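You operate a simulated robot arm through the tools that you are given. There is no shell and no other tool. Be economical: measure what you need, move in short steps, check, and stop when the job is done.

The job below is to be done with a simulated two-armed robot. You get a single attempt, and the scene is never put back.

JOB
Unlatch the small stepladder, spread it, set its lever to HOLD and put the green can on the tall carton.
Fine: the blue handle swings up to unlatch; the carton stands past the shelf of the steel stand; the carton and the other cans stay where they are. Set down upright: what you pick out.

The check looks at the end state, three seconds after you hand in, the way a careful person would. Anything else that was tipped, shoved, dropped, spilled or broken makes it a failure.

ROBOT AND FRAMES
Two 7-joint arms with two-finger parallel grippers on one trunk, on a base that drives. Base frame: it is fixed to the floor where the robot stands at the start and does not move with it; the origin is under the middle of the robot, x ahead of it, y to its left, z up. Readings come in m, rad, newtons and seconds.
The left shoulder is at the start at [0.05, 0.161, 1.198], the right one opposite. Each reaches about 0.788 m from its shoulder. Places, roughly: blue handle of the small stepladder [0.6, 0.1, 1.2]; brown can [-7.75, -5, 1.5]; can with the yellow side [-5.5, -6.25, 0.5]; grey can [-7.75, -5, 1.75]; rear legs of the small stepladder [0.6, 0.3, 0.7]; steel stand [0.8, 0.2, 0.6]; tall carton [1, -0.75, 0.25]; white can [-6.25, 1, 0.75]; yellow lever of the small stepladder [0.6, 0.1, 1]. Payload 3.43 kg a hand.
The tool frame of a hand sits at the grasp point between the pads (the TCP): z along the fingers, y along the line on which they close. The tips reach 0.03 m beyond it. Largest opening 0.094 m; finger width 0.028, thickness 0.01; the body of the gripper, 0.05 by 0.096 m, starts 0.055 m behind the TCP.
Orientation is that of the tool frame in the base frame, as a unit quaternion [w, x, y, z]. With the fingers straight down and closing along the base's y, the tool's x points along the base's -x, its y along +y and its z along -z.

CONTROLS
- The arms move only by the tool move_arm. It takes "left_moves", "right_moves" or both (then of equal length, played together; a hand with none holds still); each is a list of rows, each an object of numbers (a shift or turn left out is 0, a gripper value left out holds the last): "tx", "ty", "tz": the shift along the base's x, y, z in units of 400 mm (1.0 is 400 mm); "ax", "ay", "az": the turn, a rotation vector about the base's x, y, z in units of 45 degrees (1.0 is 45 degrees); "grip": the opening, from 0 (shut) to 1 (fully open). In form: [{"tx": .., "ty": .., "tz": .., "ax": .., "ay": .., "az": .., "grip": ..}, ...]. A call has 1 to 8 rows; each row is the pose to reach, as a shift and turn from the pose commanded when the call began. A call with a number of a shift or a turn outside -1 to 1 is refused whole. Each row takes 0.2 s and may step no farther than 0.05 m and 0.15 rad from the row before; otherwise, or with a gripper value out of range, the whole call is refused. A pose out of reach is approached as far as the arm can. The call stops where the force on the tool passes 80 N (or 10 N more than at its start, if that is more) or the arm is blocked; 0.2 s more then pass. The fingers move at their own pace (about 0.045 m/s each) and stop on an object; they squeeze with about 43 N. The grip force told is the motor's: it shows also when the fingers shut on nothing. Time passes only in rows, and 0.2 s behind the last, so rows that repeat a pose let the fingers close. The reply holds the time, the measured pose of the TCP, the force on the tool along the base axes, the opening and the grip force, in the units named above and with some noise, with the torque about the TCP (base axes, N m) and any sound that the robot's microphone picked up, and new pictures: "pictures" is both (left out), scene, wrist or none (wrist: the cameras of the hands that moved).
- Cameras (640 x 400 px; columns grow to the right, rows downward): "scene" is now at [0.132, 0.0094, 1.3393]; the picture's right is [0.11, -0.99, 0.00], its down [-0.41, -0.04, -0.91] and it looks along [0.91, 0.10, -0.41] (base axes); focal length 214 px, centre (320, 200). "left" rides on the left gripper at [0.076, -0.014, -0.102] in its tool frame; the picture's right is [0.18, 0.98, 0.00], its down [-0.75, 0.14, -0.64] and it looks along [-0.63, 0.12, 0.77] (tool axes); focal length 243 px, centre (320, 200). "right" rides on the right gripper at [0.076, 0.014, -0.103] in its tool frame; the picture's right is [-0.18, 0.98, 0.00], its down [-0.75, -0.14, -0.64] and it looks along [-0.63, -0.12, 0.77] (tool axes); focal length 243 px, centre (320, 200). There is no depth. A picture from a camera that has moved, and an enlarged one, comes with that camera's place and axes in the base frame and with its lens.
- lift_body(by): slides the trunk up (or, below 0, down) by that many m; the arms and the scene camera ride with it, the base frame stays. It gives what a move gives, with no picture.
- base_move(legs): drives the robot by 1 to 6 legs, each [ahead, left, turn to the left] in m, m and rad, along the robot's own axes; the way and the turn of a leg run together, so that a leg with both is an arc; at most 1.5 m and 3.142 rad a leg. The arms and the cameras ride along, it lands a little off, and it stops where it bumps. It gives what a move gives, and a new picture of the scene camera.
- pan_tilt(pan, tilt): turns the head with the scene camera to pan (to the left, within 1.396 rad either way) and tilt (down, from -0.506 to 1.204), counted from straight ahead of the robot. It gives what a move gives, and a new picture of the scene camera.
- enlarge(camera, box): a new picture of the part [left, top, right, bottom] of that camera's present view, enlarged. The clock stands still meanwhile.
- close_job(): hands the job in; it is judged then, once.

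Work in short steps. Places have to be worked out from the pictures, the camera data and where the tool is seen: move nearer, look again, correct. Check each grasp and each placing, and mend what went wrong. You have 120 turns and 260 pictures in all, those below and enlarged ones among them. Open the grippers and draw the arms clear of the work before you hand the job in, unless the task says otherwise; then end with one line.

The tools are called after "Call:" as a command line: name --argument value ..., lists and objects as JSON in quotes. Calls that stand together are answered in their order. move_arm: Moves the arms, as the interface text tells. Its arguments: {"type":"object","properties":{"left_moves":{"type":"array","items":{"type":"object","properties":{"tx":{"type":"number"},"ty":{"type":"number"},"tz":{"type":"number"},"ax":{"type":"number"},"ay":{"type":"number"},"az":{"type":"number"},"grip":{"type":"number"}}}},"right_moves":{"type":"array","items":{"type":"object","properties":{"tx":{"type":"number"},"ty":{"type":"number"},"tz":{"type":"number"},"ax":{"type":"number"},"ay":{"type":"number"},"az":{"type":"number"},"grip":{"type":"number"}}}},"pictures":{"type":"string","enum":["both","scene","wrist","none"]}},"required":[]} The other tools are called the same way: lift_body (by) slides the trunk up or down; base_move (legs) drives the base; pan_tilt (pan, tilt) turns the head that bears the scene camera; enlarge (camera, box) takes an enlarged picture of a part of a camera's view; close_job () hands the job in.

At the start:

```text
t: 0.0
left_tcp_pos: [0.3738, 0.1685, 1.402]
left_tool_rot: [0.0, 0.001, 1.0, 0.001]
left_wrist_force: [-0.2, 1.2, 0.0]
left_ft_torque: [-0.01, 0.01, 0.02]
left_finger_gap: 0.0939
left_grasp_force: 0.0
right_tcp_pos: [0.3191, -0.1375, 1.3531]
right_tool_rot: [0.0, 0.001, 1.0, 0.001]
right_wrist_force: [-0.3, 0.6, -0.6]
right_ft_torque: [-0.02, 0.0, -0.04]
right_finger_gap: 0.0941
right_grasp_force: 0.0
trunk travel left (down, up): [-0.225, 0.042]
robot x, y, heading: [-0.0019, 0.0017, -0.002]
head pan, tilt: [0.108, 0.419]
```

scene: 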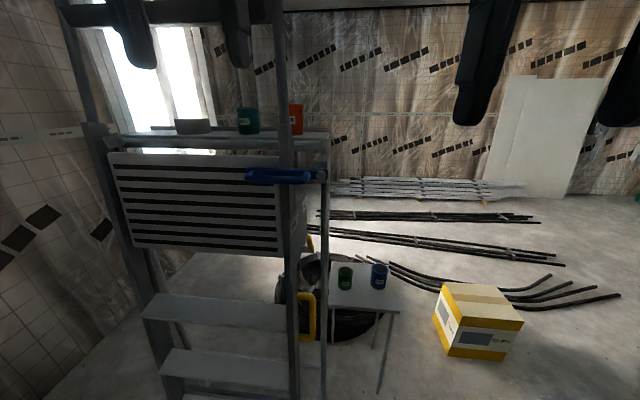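
right: 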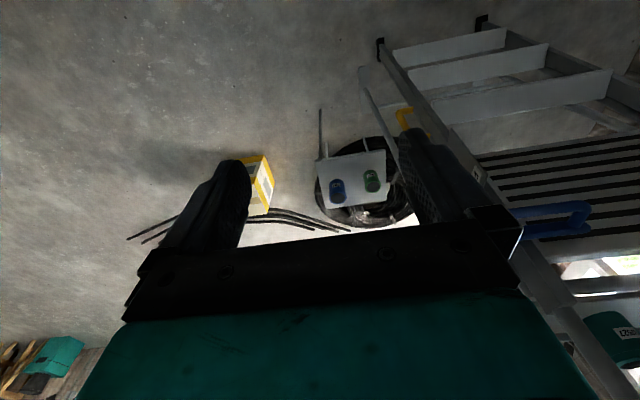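
left: 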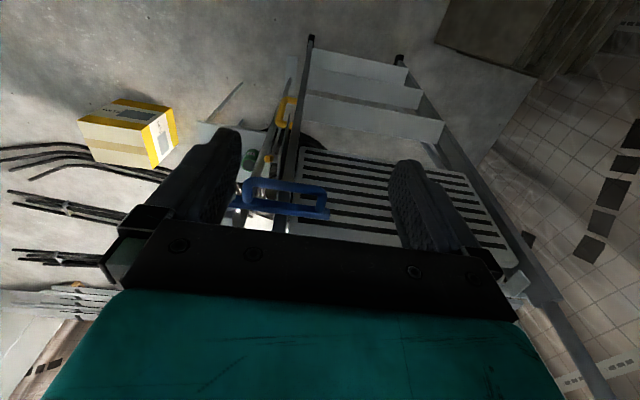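

I'll look closer at the ladder, the cans and the carton before moving anything.

Call:
enlarge --camera "scene" --box '[90, 80, 350, 242]'

Call:
enlarge --camera "scene" --box '[270, 220, 540, 400]'

Call:
enlarge --camera "left" --box '[220, 30, 460, 230]'

```text
2.46 times, centred on (220, 161) of scene
camera zoom: at [0.132, 0.0094, 1.3393], right [0.11, -0.99, 0.0], down [-0.41, -0.04, -0.91], along [0.91, 0.1, -0.41], focal length 528 px, centre (566, 296)
```

zoom: 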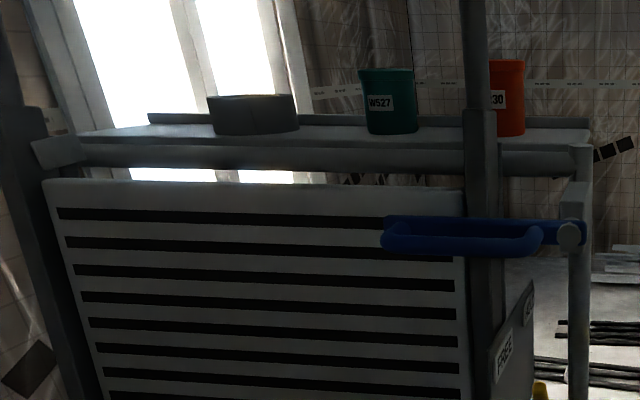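

```text
2.22 times, centred on (405, 310) of scene
camera zoom: at [0.132, 0.0094, 1.3393], right [0.11, -0.99, 0.0], down [-0.41, -0.04, -0.91], along [0.91, 0.1, -0.41], focal length 477 px, centre (131, -44)
```

zoom: 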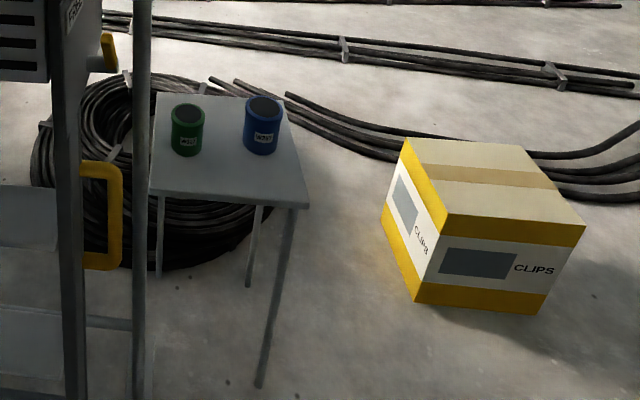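

```text
2.00 times, centred on (340, 130) of left
camera zoom: at [0.2966, 0.1542, 1.5042], right [-0.18, 0.98, 0.0], down [0.75, 0.14, 0.64], along [0.63, 0.12, -0.77], focal length 485 px, centre (280, 340)
```

zoom: 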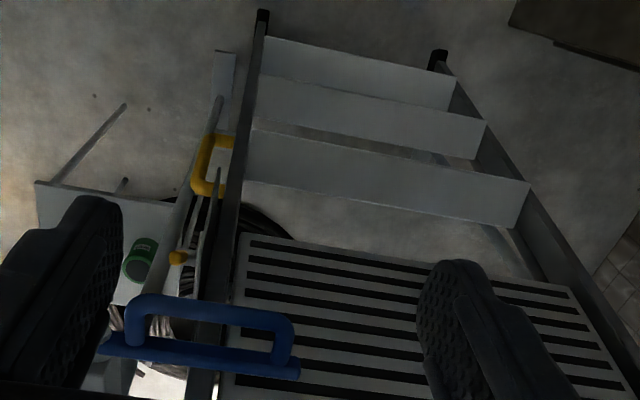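

Two candidates look greenish: the one on the upper shelf and the one on the low table. I'll enlarge both more and look around.

Call:
enlarge --camera "scene" --box '[225, 90, 321, 150]'

Call:
enlarge --camera "scene" --box '[320, 250, 416, 310]'

Call:
pan_tilt --pan -0.6 --tilt 0.6

Call:
pan_tilt --pan 0.6 --tilt 0.3

Call:
pan_tilt --pan 0.2 --tilt 0.9

```text
6.67 times, centred on (273, 120) of scene
camera zoom: at [0.132, 0.0094, 1.3393], right [0.11, -0.99, 0.0], down [-0.41, -0.04, -0.91], along [0.91, 0.1, -0.41], focal length 1430 px, centre (633, 733)
```

zoom: 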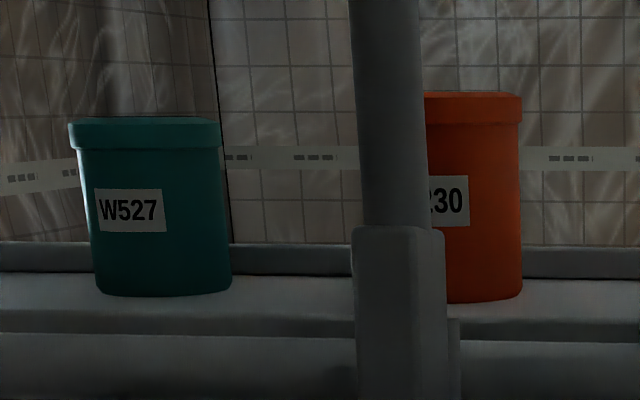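

```text
6.67 times, centred on (368, 280) of scene
camera zoom: at [0.132, 0.0094, 1.3393], right [0.11, -0.99, 0.0], down [-0.41, -0.04, -0.91], along [0.91, 0.1, -0.41], focal length 1430 px, centre (0, -333)
```

zoom: 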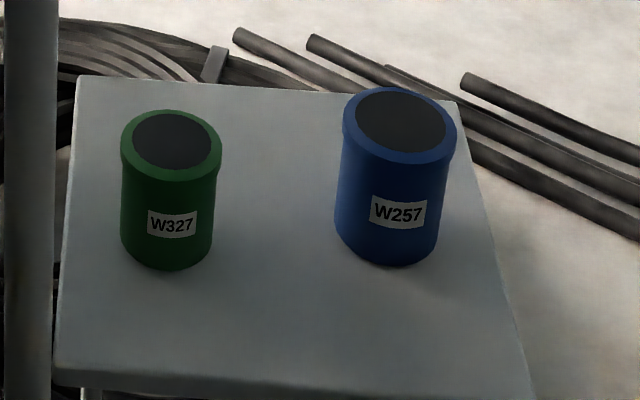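

```text
t: 1.1
left_tcp_pos: [0.3744, 0.1697, 1.4023]
left_tool_rot: [0.0, 0.001, 1.0, 0.0]
left_wrist_force: [0.0, -0.4, 0.6]
left_ft_torque: [0.02, 0.03, 0.03]
left_finger_gap: 0.094
left_grasp_force: 0.1
right_tcp_pos: [0.3191, -0.1348, 1.3527]
right_tool_rot: [-0.001, 0.0, 1.0, 0.0]
right_wrist_force: [0.3, 0.0, 0.2]
right_ft_torque: [-0.01, 0.02, -0.01]
right_finger_gap: 0.094
right_grasp_force: 0.2
trunk travel left (down, up): [-0.225, 0.042]
robot x, y, heading: [-0.0036, -0.0049, 0.002]
head pan, tilt: [-0.6, 0.6]
camera scene: at [0.1131, -0.0503, 1.3229], right [-0.56, -0.83, 0.0], down [-0.47, 0.32, -0.83], along [0.68, -0.47, -0.56], focal length 214 px, centre (320, 200)
```

scene: 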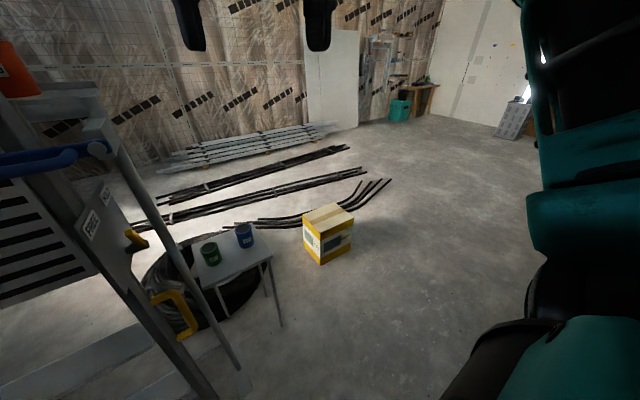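

```text
t: 2.5
left_tcp_pos: [0.3739, 0.1684, 1.4032]
left_tool_rot: [0.0, 0.0, 1.0, 0.0]
left_wrist_force: [0.0, -0.5, 0.1]
left_ft_torque: [0.02, -0.01, -0.01]
left_finger_gap: 0.094
left_grasp_force: 0.0
right_tcp_pos: [0.3188, -0.1372, 1.3548]
right_tool_rot: [0.001, 0.0, 1.0, 0.001]
right_wrist_force: [-0.5, 0.0, 0.8]
right_ft_torque: [0.02, 0.03, -0.01]
right_finger_gap: 0.0939
right_grasp_force: 0.2
trunk travel left (down, up): [-0.225, 0.042]
robot x, y, heading: [-0.0006, -0.002, -0.008]
head pan, tilt: [0.6, 0.3]
camera scene: at [0.1172, 0.0522, 1.3504], right [0.56, -0.83, 0.0], down [-0.24, -0.17, -0.96], along [0.79, 0.54, -0.3], focal length 214 px, centre (320, 200)
```

scene: 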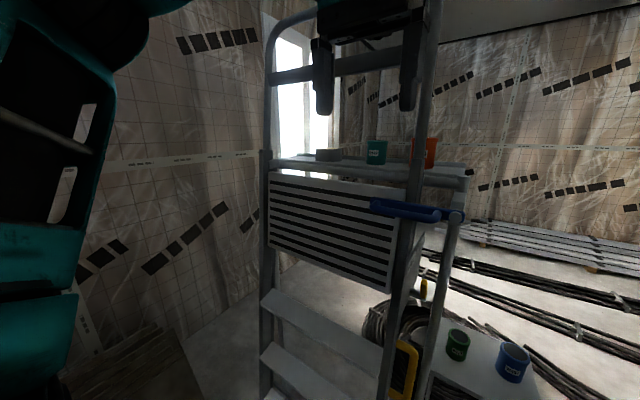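

```text
t: 3.5
left_tcp_pos: [0.3735, 0.1682, 1.4022]
left_tool_rot: [0.0, 0.0, 1.0, 0.001]
left_wrist_force: [0.0, 0.3, -0.1]
left_ft_torque: [-0.03, -0.03, 0.02]
left_finger_gap: 0.094
left_grasp_force: 0.1
right_tcp_pos: [0.3193, -0.1349, 1.354]
right_tool_rot: [0.0, 0.001, 1.0, 0.0]
right_wrist_force: [0.1, -0.6, 0.2]
right_ft_torque: [0.01, -0.06, 0.05]
right_finger_gap: 0.0939
right_grasp_force: 0.0
trunk travel left (down, up): [-0.225, 0.042]
robot x, y, heading: [0.0006, 0.0017, -0.002]
head pan, tilt: [0.201, 0.901]
camera scene: at [0.1141, 0.0146, 1.2982], right [0.2, -0.98, 0.0], down [-0.77, -0.16, -0.62], along [0.61, 0.12, -0.78], focal length 214 px, centre (320, 200)
```

scene: 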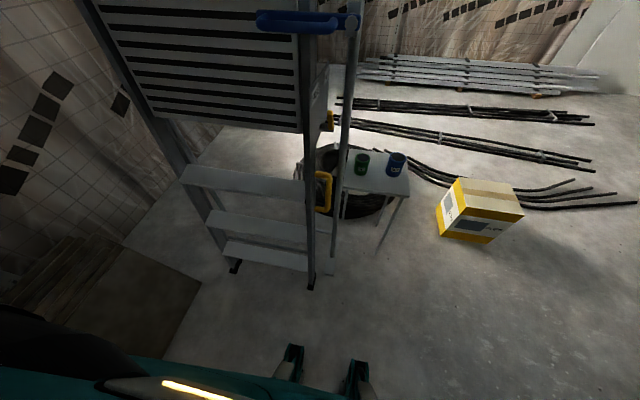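

The green can (W327) is on the low table, near [0.78, -0.02, 0.72]. The can on the upper shelf is teal, so it's not my target. Next I'll look closely at the plate and lever from the right side.

Call:
base_move --legs '[[0, -0.4, 0.0]]'

Call:
pan_tilt --pan 0.5 --tilt 0.5

Call:
enlarge --camera "scene" --box '[160, 80, 400, 230]'

Call:
enlarge --camera "scene" --box '[160, 200, 400, 350]'

```text
t: 6.0
left_tcp_pos: [0.3729, -0.2363, 1.4029]
left_tool_rot: [0.0, -0.002, 1.0, 0.0]
left_wrist_force: [-0.4, -0.2, -0.8]
left_ft_torque: [-0.02, 0.0, 0.0]
left_finger_gap: 0.0942
left_grasp_force: 0.1
right_tcp_pos: [0.3203, -0.5412, 1.3533]
right_tool_rot: [0.0, -0.002, 1.0, 0.0]
right_wrist_force: [-0.4, -0.4, 0.3]
right_ft_torque: [0.02, 0.02, 0.0]
right_finger_gap: 0.0938
right_grasp_force: 0.0
trunk travel left (down, up): [-0.225, 0.042]
robot x, y, heading: [0.0016, -0.4038, 0.004]
head pan, tilt: [0.201, 0.901]
camera scene: at [0.1147, -0.3912, 1.2981], right [0.2, -0.98, 0.0], down [-0.77, -0.16, -0.62], along [0.61, 0.13, -0.78], focal length 214 px, centre (320, 200)
```

scene: 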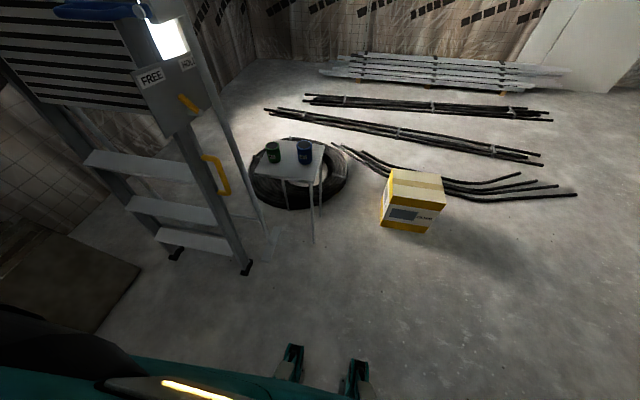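

```text
t: 6.9
left_tcp_pos: [0.373, -0.2366, 1.4026]
left_tool_rot: [0.0, -0.001, 1.0, 0.001]
left_wrist_force: [-0.2, 0.2, 0.9]
left_ft_torque: [-0.01, 0.01, -0.04]
left_finger_gap: 0.0941
left_grasp_force: 0.1
right_tcp_pos: [0.3194, -0.5402, 1.3528]
right_tool_rot: [-0.001, -0.001, 1.0, 0.0]
right_wrist_force: [0.1, -0.1, 0.2]
right_ft_torque: [0.0, -0.02, 0.0]
right_finger_gap: 0.0938
right_grasp_force: 0.0
trunk travel left (down, up): [-0.225, 0.042]
robot x, y, heading: [-0.0005, -0.4067, -0.002]
head pan, tilt: [0.499, 0.499]
camera scene: at [0.1206, -0.3623, 1.3319], right [0.48, -0.88, 0.0], down [-0.42, -0.23, -0.88], along [0.77, 0.42, -0.48], focal length 214 px, centre (320, 200)
```

scene: 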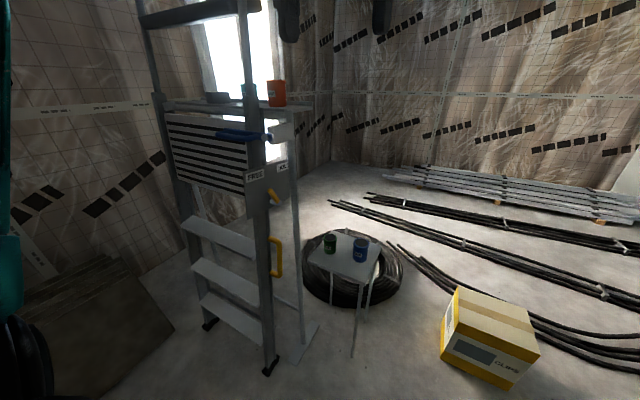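

```text
2.67 times, centred on (280, 155) of scene
camera zoom: at [0.1206, -0.3623, 1.3319], right [0.48, -0.88, 0.0], down [-0.42, -0.23, -0.88], along [0.77, 0.42, -0.48], focal length 572 px, centre (427, 320)
```

zoom: 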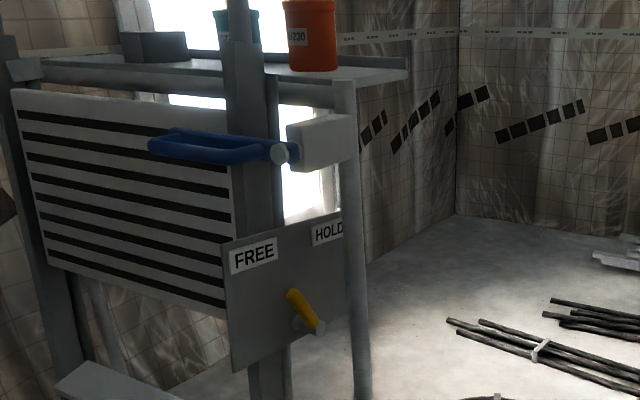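

```text
2.67 times, centred on (280, 275) of scene
camera zoom: at [0.1206, -0.3623, 1.3319], right [0.48, -0.88, 0.0], down [-0.42, -0.23, -0.88], along [0.77, 0.42, -0.48], focal length 572 px, centre (427, 0)
```

zoom: 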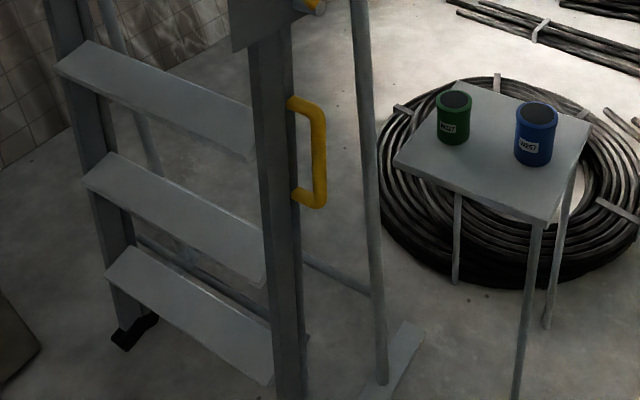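

I can see the FREE/HOLD plate, the lever and the latch block. A fuller side view should show how the rear legs open, so I'll move further right.

Call:
base_move --legs '[[0.15, -0.4, 0.0]]'

Call:
pan_tilt --pan 0.95 --tilt 0.45

Call:
enlarge --camera "scene" --box '[200, 60, 440, 210]'

Call:
enlarge --camera "scene" --box '[200, 200, 440, 350]'

```text
t: 9.5
left_tcp_pos: [0.5239, -0.6407, 1.4019]
left_tool_rot: [0.0, -0.002, 1.0, 0.001]
left_wrist_force: [-0.7, -1.1, -0.1]
left_ft_torque: [0.04, 0.0, 0.0]
left_finger_gap: 0.0942
left_grasp_force: 0.0
right_tcp_pos: [0.4705, -0.9448, 1.353]
right_tool_rot: [-0.001, -0.003, 1.0, 0.0]
right_wrist_force: [0.0, -0.6, -0.1]
right_ft_torque: [0.01, 0.02, -0.01]
right_finger_gap: 0.0941
right_grasp_force: 0.1
trunk travel left (down, up): [-0.225, 0.042]
robot x, y, heading: [0.1538, -0.812, 0.006]
head pan, tilt: [0.499, 0.499]
camera scene: at [0.2706, -0.7671, 1.332], right [0.48, -0.88, 0.0], down [-0.42, -0.23, -0.88], along [0.77, 0.42, -0.48], focal length 214 px, centre (320, 200)
```

scene: 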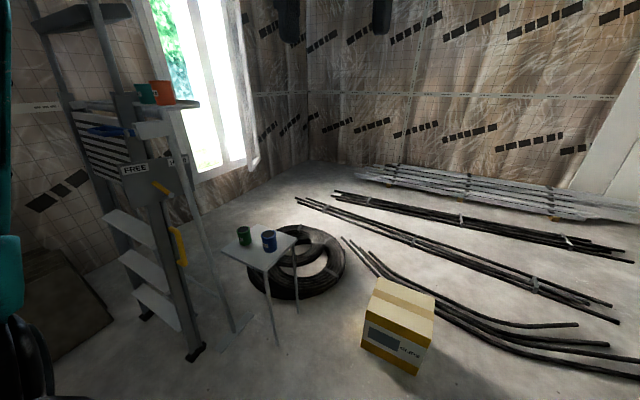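

```text
t: 10.4
left_tcp_pos: [0.523, -0.6402, 1.4019]
left_tool_rot: [0.0, -0.003, 1.0, 0.0]
left_wrist_force: [0.3, 0.5, 0.8]
left_ft_torque: [0.01, 0.02, 0.03]
left_finger_gap: 0.0941
left_grasp_force: 0.0
right_tcp_pos: [0.4702, -0.9441, 1.3532]
right_tool_rot: [0.0, -0.002, 1.0, 0.0]
right_wrist_force: [-0.7, 0.3, -0.3]
right_ft_torque: [0.0, 0.03, 0.02]
right_finger_gap: 0.094
right_grasp_force: 0.0
trunk travel left (down, up): [-0.225, 0.042]
robot x, y, heading: [0.1478, -0.8118, 0.007]
head pan, tilt: [0.949, 0.45]
camera scene: at [0.244, -0.7357, 1.3364], right [0.82, -0.58, 0.0], down [-0.25, -0.35, -0.9], along [0.52, 0.73, -0.44], focal length 214 px, centre (320, 200)
```

scene: 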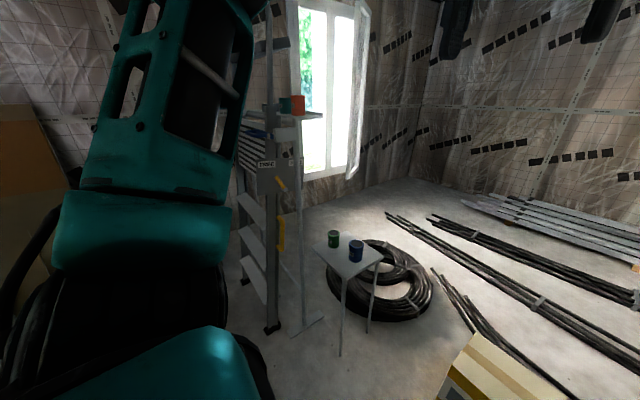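

```text
2.67 times, centred on (320, 135) of scene
camera zoom: at [0.244, -0.7357, 1.3364], right [0.82, -0.58, 0.0], down [-0.25, -0.35, -0.9], along [0.52, 0.73, -0.44], focal length 572 px, centre (320, 373)
```

zoom: 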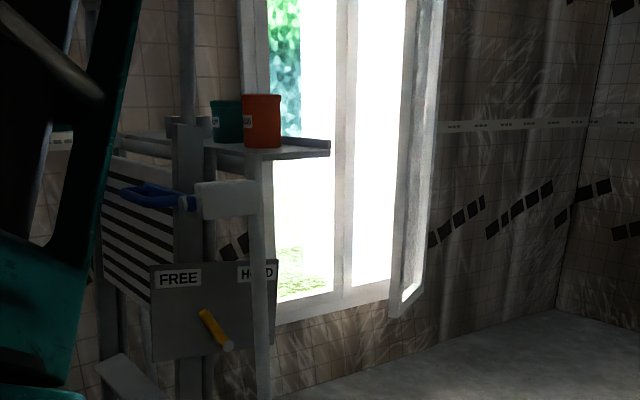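

```text
2.67 times, centred on (320, 275) of scene
camera zoom: at [0.244, -0.7357, 1.3364], right [0.82, -0.58, 0.0], down [-0.25, -0.35, -0.9], along [0.52, 0.73, -0.44], focal length 572 px, centre (320, 0)
```

zoom: 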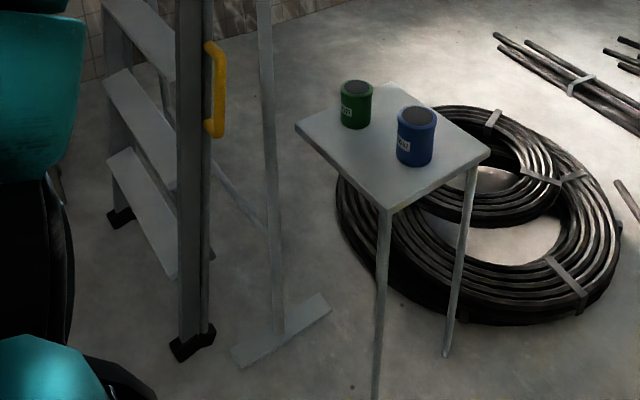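

The rear leg's yellow D-handle is near [0.59, 0.08, 0.72], the lever near [0.61, 0.08, 0.99] and the latch pivot near [0.577, 0.064, 1.197]. I'll go back so the wrist cameras can view the latch from close by.

Call:
base_move --legs '[[-0.15, 0.56, 0.0]]'

Call:
pan_tilt --pan 0.4 --tilt 0.45

Call:
enlarge --camera "left" --box '[320, 20, 640, 220]'

Call:
enlarge --camera "scene" --box '[200, 80, 360, 180]'

```text
t: 13.7
left_tcp_pos: [0.3734, -0.0917, 1.4006]
left_tool_rot: [0.0, -0.001, 1.0, -0.001]
left_wrist_force: [-0.2, -1.3, -0.8]
left_ft_torque: [-0.03, -0.02, 0.04]
left_finger_gap: 0.0943
left_grasp_force: 0.0
right_tcp_pos: [0.3184, -0.3947, 1.3542]
right_tool_rot: [0.0, 0.0, 1.0, 0.0]
right_wrist_force: [-0.1, 0.4, 0.1]
right_ft_torque: [-0.02, 0.02, -0.03]
right_finger_gap: 0.0941
right_grasp_force: 0.0
trunk travel left (down, up): [-0.225, 0.042]
robot x, y, heading: [-0.0008, -0.2606, -0.004]
head pan, tilt: [0.949, 0.45]
camera scene: at [0.0935, -0.1856, 1.3364], right [0.81, -0.58, 0.0], down [-0.25, -0.35, -0.9], along [0.52, 0.73, -0.44], focal length 214 px, centre (320, 200)
```

scene: 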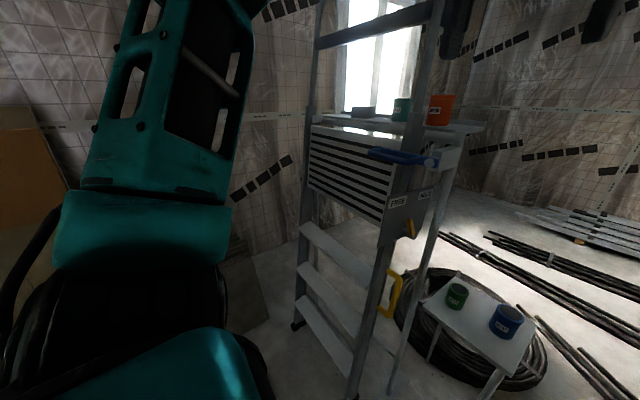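

```text
t: 14.6
left_tcp_pos: [0.3733, -0.0908, 1.4015]
left_tool_rot: [0.0, 0.0, 1.0, 0.0]
left_wrist_force: [-0.2, 0.2, 0.1]
left_ft_torque: [0.05, 0.01, 0.01]
left_finger_gap: 0.0939
left_grasp_force: 0.0
right_tcp_pos: [0.3188, -0.3965, 1.3535]
right_tool_rot: [0.0, -0.001, 1.0, -0.001]
right_wrist_force: [-0.2, 0.4, 0.9]
right_ft_torque: [-0.03, 0.02, 0.01]
right_finger_gap: 0.094
right_grasp_force: 0.0
trunk travel left (down, up): [-0.225, 0.042]
robot x, y, heading: [-0.0014, -0.2582, 0.002]
head pan, tilt: [0.4, 0.45]
camera scene: at [0.1247, -0.2248, 1.3365], right [0.39, -0.92, 0.0], down [-0.4, -0.17, -0.9], along [0.83, 0.35, -0.44], focal length 214 px, centre (320, 200)
```

scene: 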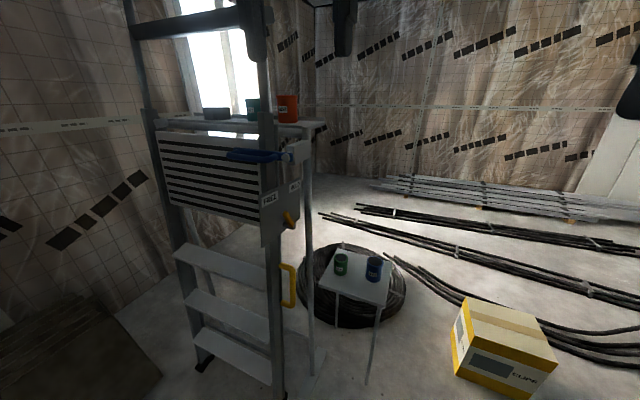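

```text
2.00 times, centred on (480, 120) of left
camera zoom: at [0.2965, -0.1057, 1.5043], right [-0.18, 0.98, 0.0], down [0.75, 0.14, 0.64], along [0.63, 0.12, -0.77], focal length 485 px, centre (0, 360)
```

zoom: 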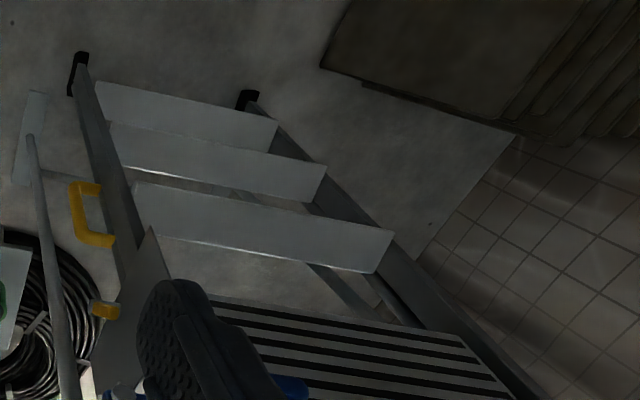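

```text
4.00 times, centred on (280, 130) of scene
camera zoom: at [0.1247, -0.2248, 1.3365], right [0.39, -0.92, 0.0], down [-0.4, -0.17, -0.9], along [0.83, 0.35, -0.44], focal length 858 px, centre (480, 480)
```

zoom: 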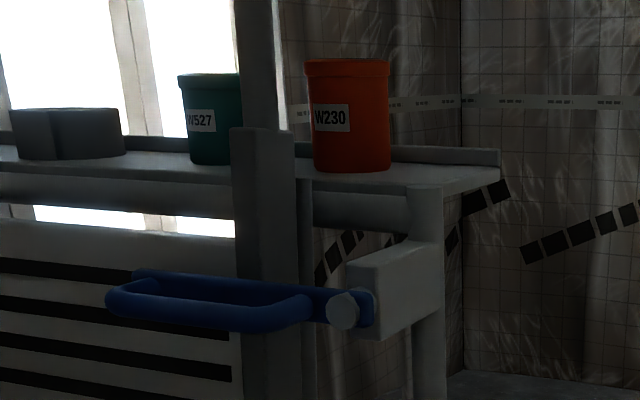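

The latch bar pivots about x at roughly [0.575, 0.06, 1.197] and its grip loop points at the robot. I'll shift the base left and turn the left hand to point forward.

Call:
base_move --legs '[[0, 0.2, 0.0]]'

Call:
move_arm --left_moves '[{"ay": -0.167, "tx": 0.02}, {"ay": -0.333, "tx": 0.04}, {"ay": -0.5, "tx": 0.07}, {"ay": -0.667, "tx": 0.1}, {"ay": -0.833, "tx": 0.12}, {"ay": -1, "tx": 0.15}]' --pictures "none"

Call:
move_arm --left_moves '[{"ay": -0.167, "tz": -0.03}, {"ay": -0.333, "tz": -0.06}, {"ay": -0.5, "tz": -0.1}, {"ay": -0.667, "tz": -0.15}, {"ay": -0.833, "tz": -0.2}, {"ay": -1, "tz": -0.25}]' --pictures "both"

```text
t: 16.2
left_tcp_pos: [0.3714, 0.1133, 1.4028]
left_tool_rot: [-0.001, -0.003, 1.0, -0.001]
left_wrist_force: [0.7, 0.3, 0.2]
left_ft_torque: [0.0, -0.02, 0.01]
left_finger_gap: 0.0939
left_grasp_force: 0.0
right_tcp_pos: [0.3196, -0.1911, 1.3529]
right_tool_rot: [0.0, -0.003, 1.0, -0.001]
right_wrist_force: [0.7, 0.0, 0.2]
right_ft_torque: [-0.01, -0.02, 0.01]
right_finger_gap: 0.0941
right_grasp_force: 0.0
trunk travel left (down, up): [-0.225, 0.042]
robot x, y, heading: [0.0006, -0.0557, 0.003]
head pan, tilt: [0.4, 0.45]
camera scene: at [0.1239, -0.0217, 1.3364], right [0.39, -0.92, 0.0], down [-0.4, -0.17, -0.9], along [0.83, 0.35, -0.44], focal length 214 px, centre (320, 200)
```

scene: 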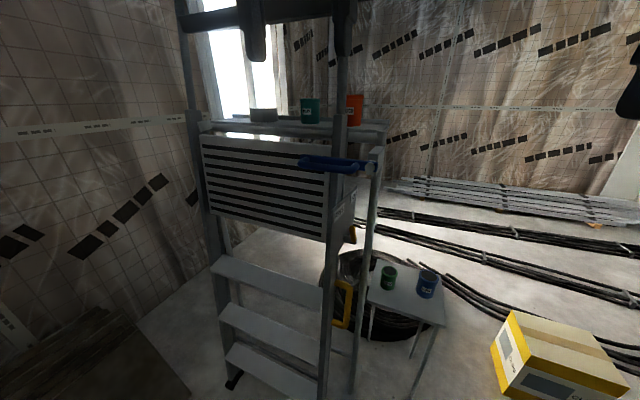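

```text
t: 17.6
left_tcp_pos: [0.432, 0.1133, 1.4034]
left_tool_rot: [0.384, -0.003, 0.924, -0.002]
left_wrist_force: [0.0, -0.2, -0.1]
left_ft_torque: [0.02, 0.0, 0.03]
left_finger_gap: 0.0941
left_grasp_force: 0.1
right_tcp_pos: [0.3192, -0.1932, 1.3534]
right_tool_rot: [0.0, -0.004, 1.0, 0.0]
right_wrist_force: [-0.4, 0.1, 0.3]
right_ft_torque: [0.0, 0.03, 0.01]
right_finger_gap: 0.0939
right_grasp_force: 0.0
trunk travel left (down, up): [-0.225, 0.042]
robot x, y, heading: [-0.0026, -0.0574, 0.004]
head pan, tilt: [0.4, 0.45]
```

```text
t: 19.0
left_tcp_pos: [0.432, 0.1143, 1.302]
left_tool_rot: [0.708, -0.002, 0.707, -0.003]
left_wrist_force: [0.2, -0.2, 0.1]
left_ft_torque: [0.02, 0.0, 0.04]
left_finger_gap: 0.0939
left_grasp_force: 0.0
right_tcp_pos: [0.3199, -0.1915, 1.3531]
right_tool_rot: [0.0, -0.003, 1.0, 0.0]
right_wrist_force: [0.5, -0.6, 0.1]
right_ft_torque: [0.02, -0.01, 0.02]
right_finger_gap: 0.0938
right_grasp_force: 0.0
trunk travel left (down, up): [-0.225, 0.042]
robot x, y, heading: [-0.0037, -0.0572, 0.005]
head pan, tilt: [0.4, 0.45]
camera scene: at [0.1242, -0.0221, 1.3365], right [0.39, -0.92, 0.0], down [-0.4, -0.17, -0.9], along [0.83, 0.36, -0.44], focal length 214 px, centre (320, 200)
camera left: at [0.3295, 0.0989, 1.2255], right [0.0, 0.98, -0.19], down [-0.64, 0.15, 0.75], along [0.77, 0.12, 0.63], focal length 243 px, centre (320, 200)
```

scene: 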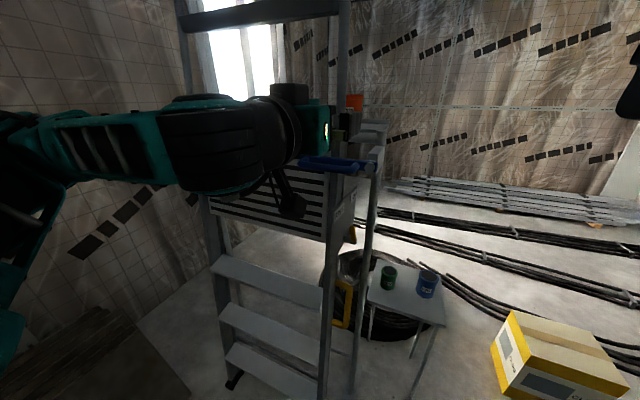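
left: 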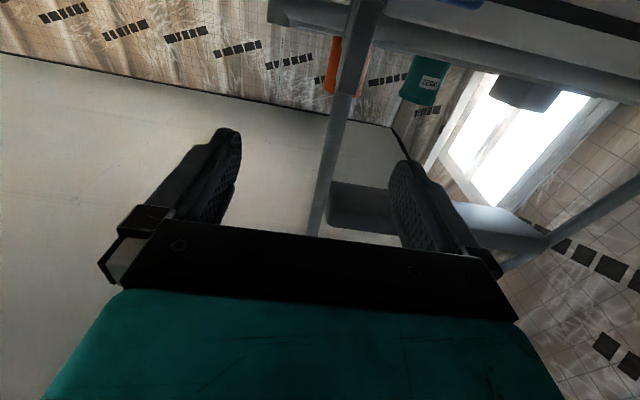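

The hand points forward now. Next I roll it -90° about x so the fingers close vertically, and lower it to latch height.

Call:
move_arm --left_moves '[{"ax": -0.167, "ty": 0.02}, {"ax": -0.333, "ty": 0.04}, {"ax": -0.5, "ty": 0.06}, {"ax": -0.667, "ty": 0.08}, {"ax": -0.833, "ty": 0.1}, {"ax": -1, "ty": 0.12}]' --pictures "none"

Call:
move_arm --left_moves '[{"ax": -0.167, "tz": -0.04}, {"ax": -0.333, "tz": -0.08}, {"ax": -0.5, "tz": -0.12}, {"ax": -0.667, "tz": -0.16}, {"ax": -0.833, "tz": -0.2}, {"ax": -1, "tz": -0.255}]' --pictures "both"

Call:
enlarge --camera "scene" --box '[200, 80, 400, 205]'

```text
t: 20.4
left_tcp_pos: [0.4372, 0.1616, 1.3026]
left_tool_rot: [0.651, -0.273, 0.652, -0.275]
left_wrist_force: [0.6, 1.1, -0.1]
left_ft_torque: [0.0, -0.03, 0.03]
left_finger_gap: 0.0942
left_grasp_force: 0.1
left hand out of reach, approached as far as the arm can: row 5, 6
right_tcp_pos: [0.3181, -0.1924, 1.3536]
right_tool_rot: [0.0, -0.003, 1.0, -0.001]
right_wrist_force: [-0.9, 0.5, 0.9]
right_ft_torque: [0.0, -0.04, 0.01]
right_finger_gap: 0.0942
right_grasp_force: 0.0
trunk travel left (down, up): [-0.225, 0.042]
robot x, y, heading: [-0.0001, -0.0609, 0.004]
head pan, tilt: [0.4, 0.45]
```

```text
t: 21.8
left_tcp_pos: [0.4545, 0.1704, 1.2559]
left_tool_rot: [0.516, -0.481, 0.522, -0.48]
left_wrist_force: [0.7, 0.0, -0.7]
left_ft_torque: [-0.02, 0.01, 0.01]
left_finger_gap: 0.094
left_grasp_force: 0.0
left hand out of reach, approached as far as the arm can: row 1, 2, 3, 4, 5, 6
right_tcp_pos: [0.3185, -0.1928, 1.353]
right_tool_rot: [0.0, -0.003, 1.0, 0.0]
right_wrist_force: [-0.6, -0.5, -0.6]
right_ft_torque: [0.02, -0.01, -0.03]
right_finger_gap: 0.0943
right_grasp_force: 0.1
trunk travel left (down, up): [-0.225, 0.042]
robot x, y, heading: [-0.0004, -0.0599, 0.009]
head pan, tilt: [0.4, 0.45]
camera scene: at [0.1239, -0.0228, 1.3365], right [0.39, -0.92, 0.0], down [-0.4, -0.17, -0.9], along [0.83, 0.36, -0.44], focal length 214 px, centre (320, 200)
camera left: at [0.3506, 0.0945, 1.2633], right [-0.01, -0.11, -0.99], down [-0.64, 0.77, -0.08], along [0.77, 0.63, -0.07], focal length 243 px, centre (320, 200)
```

scene: 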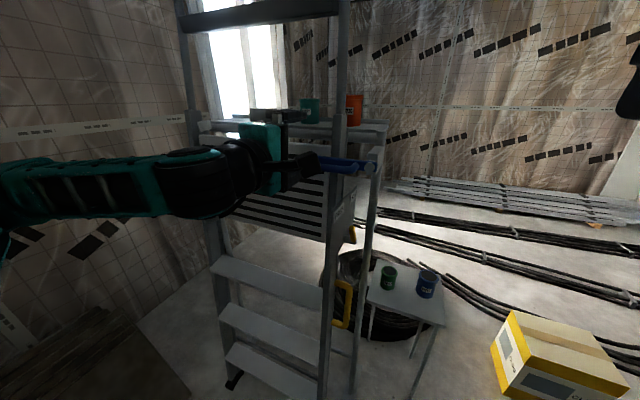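
left: 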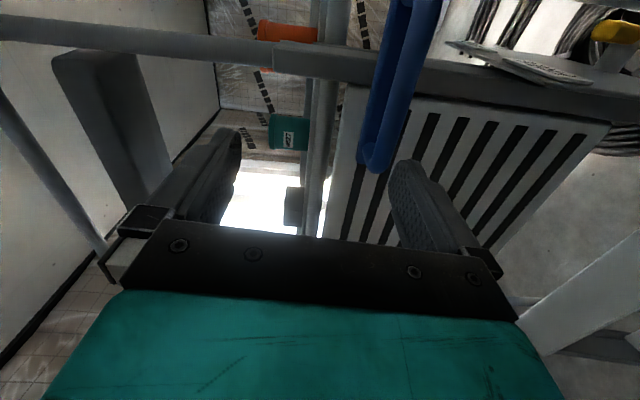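

```text
3.20 times, centred on (300, 142) of scene
camera zoom: at [0.1239, -0.0228, 1.3365], right [0.39, -0.92, 0.0], down [-0.4, -0.17, -0.9], along [0.83, 0.36, -0.44], focal length 686 px, centre (384, 384)
```

zoom: 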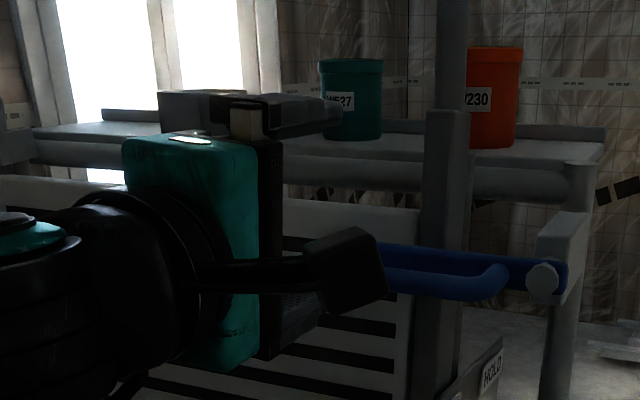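

The wrist sees the loop at z about 1.203, with its end near y 0.2. The pose lagged at its reach limit, so I'll move the commanded pose forward a little and see whether it's reached.

Call:
move_arm --left_moves '[{"tx": 0.04}, {"tx": 0.08}, {"tx": 0.08}]' --pictures "wrist"

```text
t: 22.6
left_tcp_pos: [0.4851, 0.1719, 1.2592]
left_tool_rot: [0.514, -0.481, 0.524, -0.479]
left_wrist_force: [0.1, -0.8, 0.4]
left_ft_torque: [0.0, 0.01, -0.03]
left_finger_gap: 0.094
left_grasp_force: 0.1
left hand out of reach, approached as far as the arm can: row 2, 3
right_tcp_pos: [0.3195, -0.1923, 1.3531]
right_tool_rot: [0.001, -0.004, 1.0, 0.0]
right_wrist_force: [0.3, -0.4, 0.0]
right_ft_torque: [-0.01, 0.01, 0.0]
right_finger_gap: 0.0941
right_grasp_force: 0.0
trunk travel left (down, up): [-0.225, 0.042]
robot x, y, heading: [-0.0007, -0.0571, 0.007]
head pan, tilt: [0.4, 0.45]
camera left: at [0.3818, 0.0952, 1.2679], right [-0.01, -0.11, -0.99], down [-0.64, 0.77, -0.07], along [0.77, 0.63, -0.08], focal length 243 px, centre (320, 200)
```

left: 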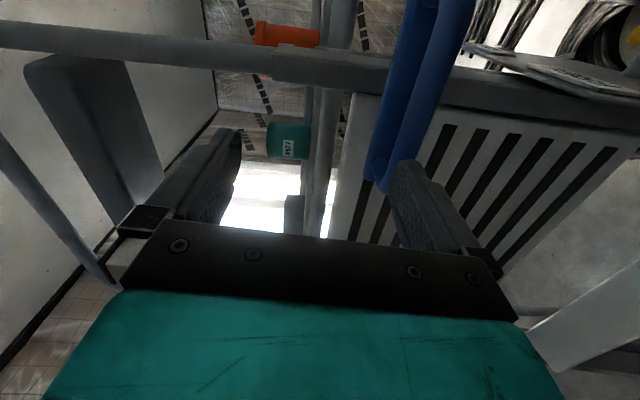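

The hand's height relative to the shoulder is what limits it, so I'll lower the trunk to bring it to the handle's level.

Call:
lift_body --by -0.055

Call:
enlarge --camera "left" --box '[220, 0, 540, 200]'

Call:
enlarge --camera "scene" --box '[200, 60, 400, 185]'

```text
t: 23.6
left_tcp_pos: [0.486, 0.1718, 1.204]
left_tool_rot: [0.515, -0.481, 0.524, -0.479]
left_wrist_force: [0.4, -0.9, -0.2]
left_ft_torque: [-0.02, -0.01, 0.01]
left_finger_gap: 0.094
left_grasp_force: 0.0
right_tcp_pos: [0.3188, -0.1919, 1.2994]
right_tool_rot: [0.0, -0.003, 1.0, 0.0]
right_wrist_force: [0.1, 0.4, -0.3]
right_ft_torque: [0.02, 0.03, 0.0]
right_finger_gap: 0.094
right_grasp_force: 0.1
trunk travel left (down, up): [-0.17, 0.097]
robot x, y, heading: [-0.0016, -0.0566, 0.005]
head pan, tilt: [0.4, 0.45]
```

```text
2.00 times, centred on (380, 100) of left
camera zoom: at [0.3815, 0.0951, 1.213], right [-0.01, -0.11, -0.99], down [-0.64, 0.77, -0.07], along [0.77, 0.63, -0.08], focal length 485 px, centre (200, 400)
```

zoom: 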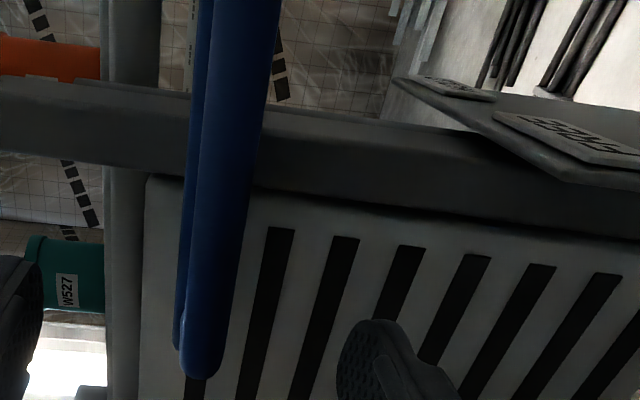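

```text
3.20 times, centred on (300, 122) of scene
camera zoom: at [0.1238, -0.0224, 1.2815], right [0.39, -0.92, 0.0], down [-0.4, -0.17, -0.9], along [0.83, 0.36, -0.43], focal length 686 px, centre (384, 448)
```

zoom: 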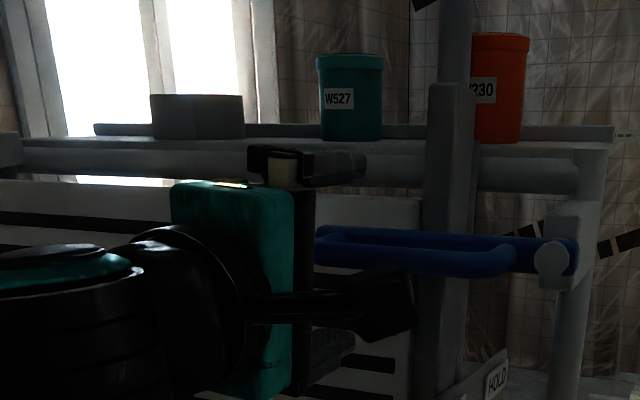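

Loop centre is z ≈ 1.199, its end y ≈ 0.203, so the fingers straddle it. I'll advance gently and correct the commanded height in the same move.

Call:
move_arm --left_moves '[{"tx": 0.05, "tz": 0.07, "ax": 0.1}, {"tx": 0.1, "tz": 0.1375, "ax": 0.17}]' --pictures "wrist"

```text
t: 24.2
left_tcp_pos: [0.5257, 0.1717, 1.2586]
left_tool_rot: [0.546, -0.446, 0.555, -0.442]
left_wrist_force: [-2.0, 0.5, -2.7]
left_ft_torque: [-0.06, 0.06, 0.03]
left_finger_gap: 0.0939
left_grasp_force: 0.1
right_tcp_pos: [0.3178, -0.1923, 1.2971]
right_tool_rot: [-0.001, -0.004, 1.0, 0.001]
right_wrist_force: [0.2, -0.2, -0.3]
right_ft_torque: [0.0, 0.01, -0.01]
right_finger_gap: 0.0941
right_grasp_force: 0.0
trunk travel left (down, up): [-0.17, 0.097]
robot x, y, heading: [-0.0041, -0.0587, 0.004]
head pan, tilt: [0.4, 0.45]
camera left: at [0.4216, 0.094, 1.2584], right [-0.01, 0.03, -1.0], down [-0.64, 0.77, 0.03], along [0.77, 0.64, 0.01], focal length 243 px, centre (320, 200)
```

left: 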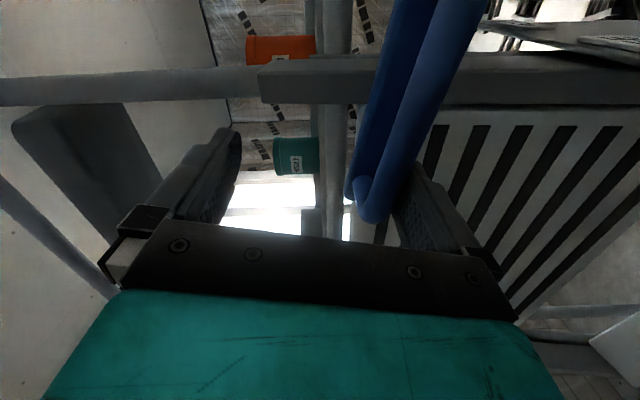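

The command was honoured exactly, so the lower finger rose against the bar, and that contact is light. I'll lower 35 mm to centre on it and close.

Call:
move_arm --left_moves '[{"tz": -0.05, "grip": 1}, {"tz": -0.09, "grip": 1}, {"tz": -0.09, "grip": 0.1}, {"tz": -0.09, "grip": 0.1}, {"tz": -0.09, "grip": 0.1}, {"tz": -0.09, "grip": 0.1}, {"tz": -0.09, "grip": 0.1}]' --pictures "both"

```text
t: 25.8
left_tcp_pos: [0.5261, 0.1717, 1.2236]
left_tool_rot: [0.546, -0.446, 0.553, -0.444]
left_wrist_force: [1.0, 0.7, 1.1]
left_ft_torque: [-0.35, -0.04, 0.0]
left_finger_gap: 0.0198
left_grasp_force: 29.7
right_tcp_pos: [0.32, -0.1921, 1.2985]
right_tool_rot: [0.0, -0.004, 1.0, 0.0]
right_wrist_force: [-0.2, -0.3, 0.6]
right_ft_torque: [-0.01, 0.0, -0.02]
right_finger_gap: 0.094
right_grasp_force: 0.0
trunk travel left (down, up): [-0.17, 0.097]
robot x, y, heading: [-0.002, -0.058, 0.004]
head pan, tilt: [0.4, 0.45]
camera scene: at [0.124, -0.0222, 1.2815], right [0.39, -0.92, 0.0], down [-0.4, -0.17, -0.9], along [0.83, 0.36, -0.44], focal length 214 px, centre (320, 200)
camera left: at [0.4218, 0.0952, 1.223], right [-0.01, 0.03, -1.0], down [-0.64, 0.77, 0.03], along [0.77, 0.64, 0.01], focal length 243 px, centre (320, 200)
```

scene: 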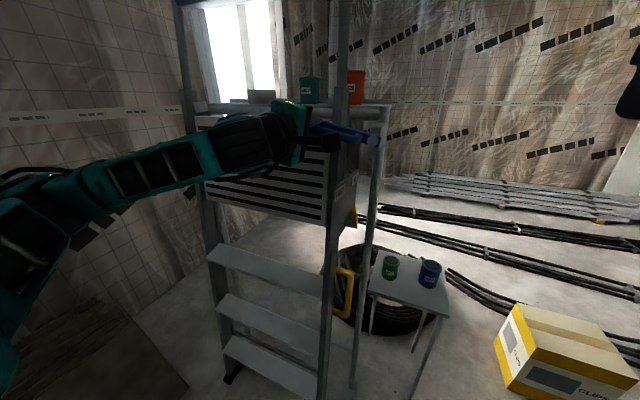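
left: 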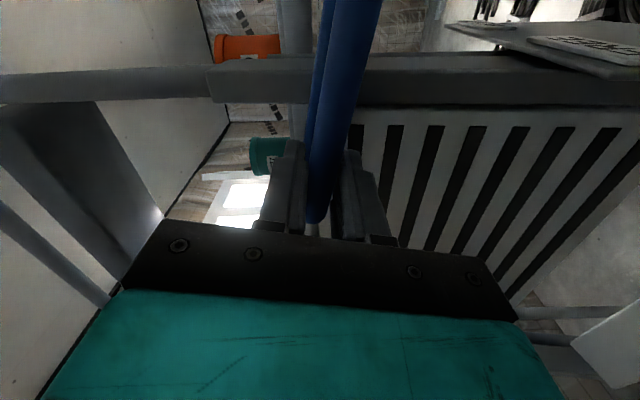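

Grip is firm on the bar, with a 20 mm gap. The handle is already about 13° up. I'll swing it along its arc about the pivot at (y 0.06, z 1.197).

Call:
move_arm --left_moves '[{"ax": 0.167, "ty": -0.011, "tz": 0.036}, {"ax": 0.333, "ty": -0.0265, "tz": 0.07}, {"ax": 0.5, "ty": -0.046, "tz": 0.102}, {"ax": 0.667, "ty": -0.07, "tz": 0.131}, {"ax": 0.833, "ty": -0.0975, "tz": 0.157}, {"ax": 1, "ty": -0.128, "tz": 0.179}]' --pictures "both"

```text
t: 27.2
left_tcp_pos: [0.5213, 0.1197, 1.2984]
left_tool_rot: [0.678, -0.203, 0.678, -0.199]
left_wrist_force: [-13.3, 4.7, 17.1]
left_ft_torque: [-0.77, 0.21, -0.08]
left_finger_gap: 0.0158
left_grasp_force: 44.9
right_tcp_pos: [0.3158, -0.1908, 1.2996]
right_tool_rot: [0.002, -0.004, 1.0, 0.0]
right_wrist_force: [-0.4, -0.3, 0.1]
right_ft_torque: [-0.02, -0.02, 0.0]
right_finger_gap: 0.094
right_grasp_force: 0.0
trunk travel left (down, up): [-0.17, 0.097]
robot x, y, heading: [-0.0023, -0.0573, 0.004]
head pan, tilt: [0.4, 0.45]
camera scene: at [0.1202, -0.022, 1.282], right [0.39, -0.92, 0.0], down [-0.4, -0.17, -0.9], along [0.83, 0.36, -0.43], focal length 214 px, centre (320, 200)
camera left: at [0.4182, 0.0658, 1.2431], right [-0.01, 0.72, -0.69], down [-0.64, 0.52, 0.56], along [0.76, 0.45, 0.46], focal length 243 px, centre (320, 200)
```

scene: 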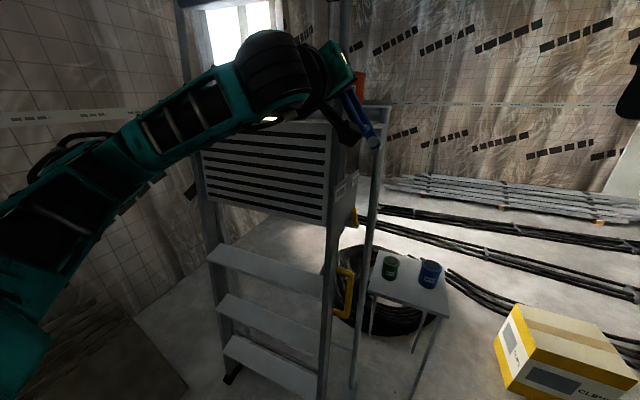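
left: 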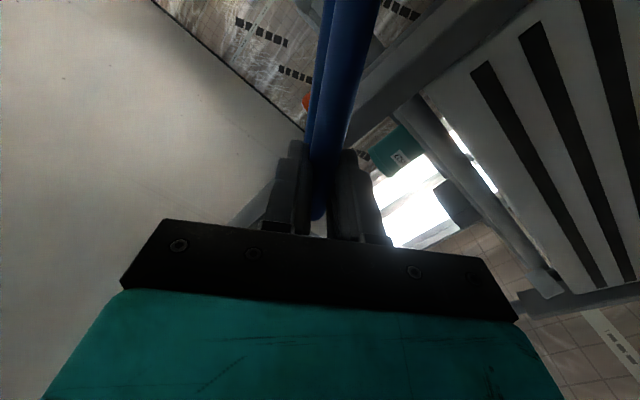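

The handle is about 58° up with modest force. I'll continue along the arc.

Call:
move_arm --left_moves '[{"ax": 0.167, "ty": -0.033, "tz": 0.018}, {"ax": 0.333, "ty": -0.068, "tz": 0.031}, {"ax": 0.5, "ty": -0.105, "tz": 0.04}]' --pictures "both"

```text
t: 28.0
left_tcp_pos: [0.521, 0.0767, 1.317]
left_tool_rot: [0.707, -0.069, 0.701, -0.061]
left_wrist_force: [-4.4, -3.3, 27.2]
left_ft_torque: [-0.96, 0.41, -0.1]
left_finger_gap: 0.0153
left_grasp_force: 44.9
right_tcp_pos: [0.3162, -0.1932, 1.2992]
right_tool_rot: [0.002, -0.003, 1.0, 0.001]
right_wrist_force: [0.1, 0.1, -0.1]
right_ft_torque: [-0.01, -0.03, 0.02]
right_finger_gap: 0.0938
right_grasp_force: 0.0
trunk travel left (down, up): [-0.17, 0.097]
robot x, y, heading: [0.0008, -0.0575, 0.003]
head pan, tilt: [0.4, 0.45]
camera scene: at [0.121, -0.0236, 1.282], right [0.39, -0.92, 0.0], down [-0.4, -0.17, -0.9], along [0.83, 0.36, -0.43], focal length 214 px, centre (320, 200)
camera left: at [0.4186, 0.0482, 1.2433], right [-0.01, 0.93, -0.36], down [-0.65, 0.27, 0.71], along [0.76, 0.24, 0.6], focal length 243 px, centre (320, 200)
```

scene: 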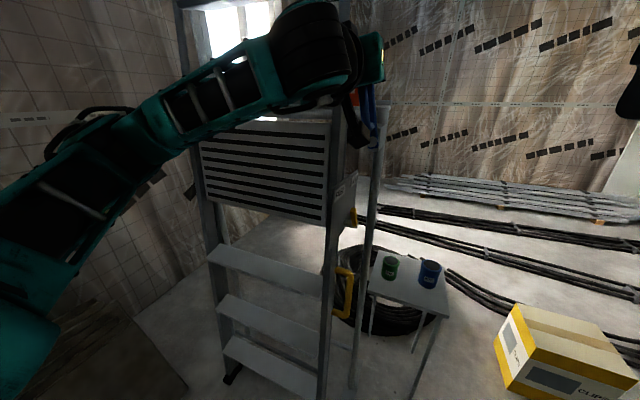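
left: 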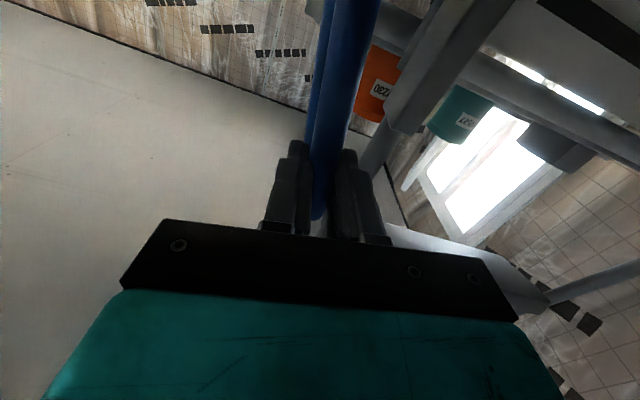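

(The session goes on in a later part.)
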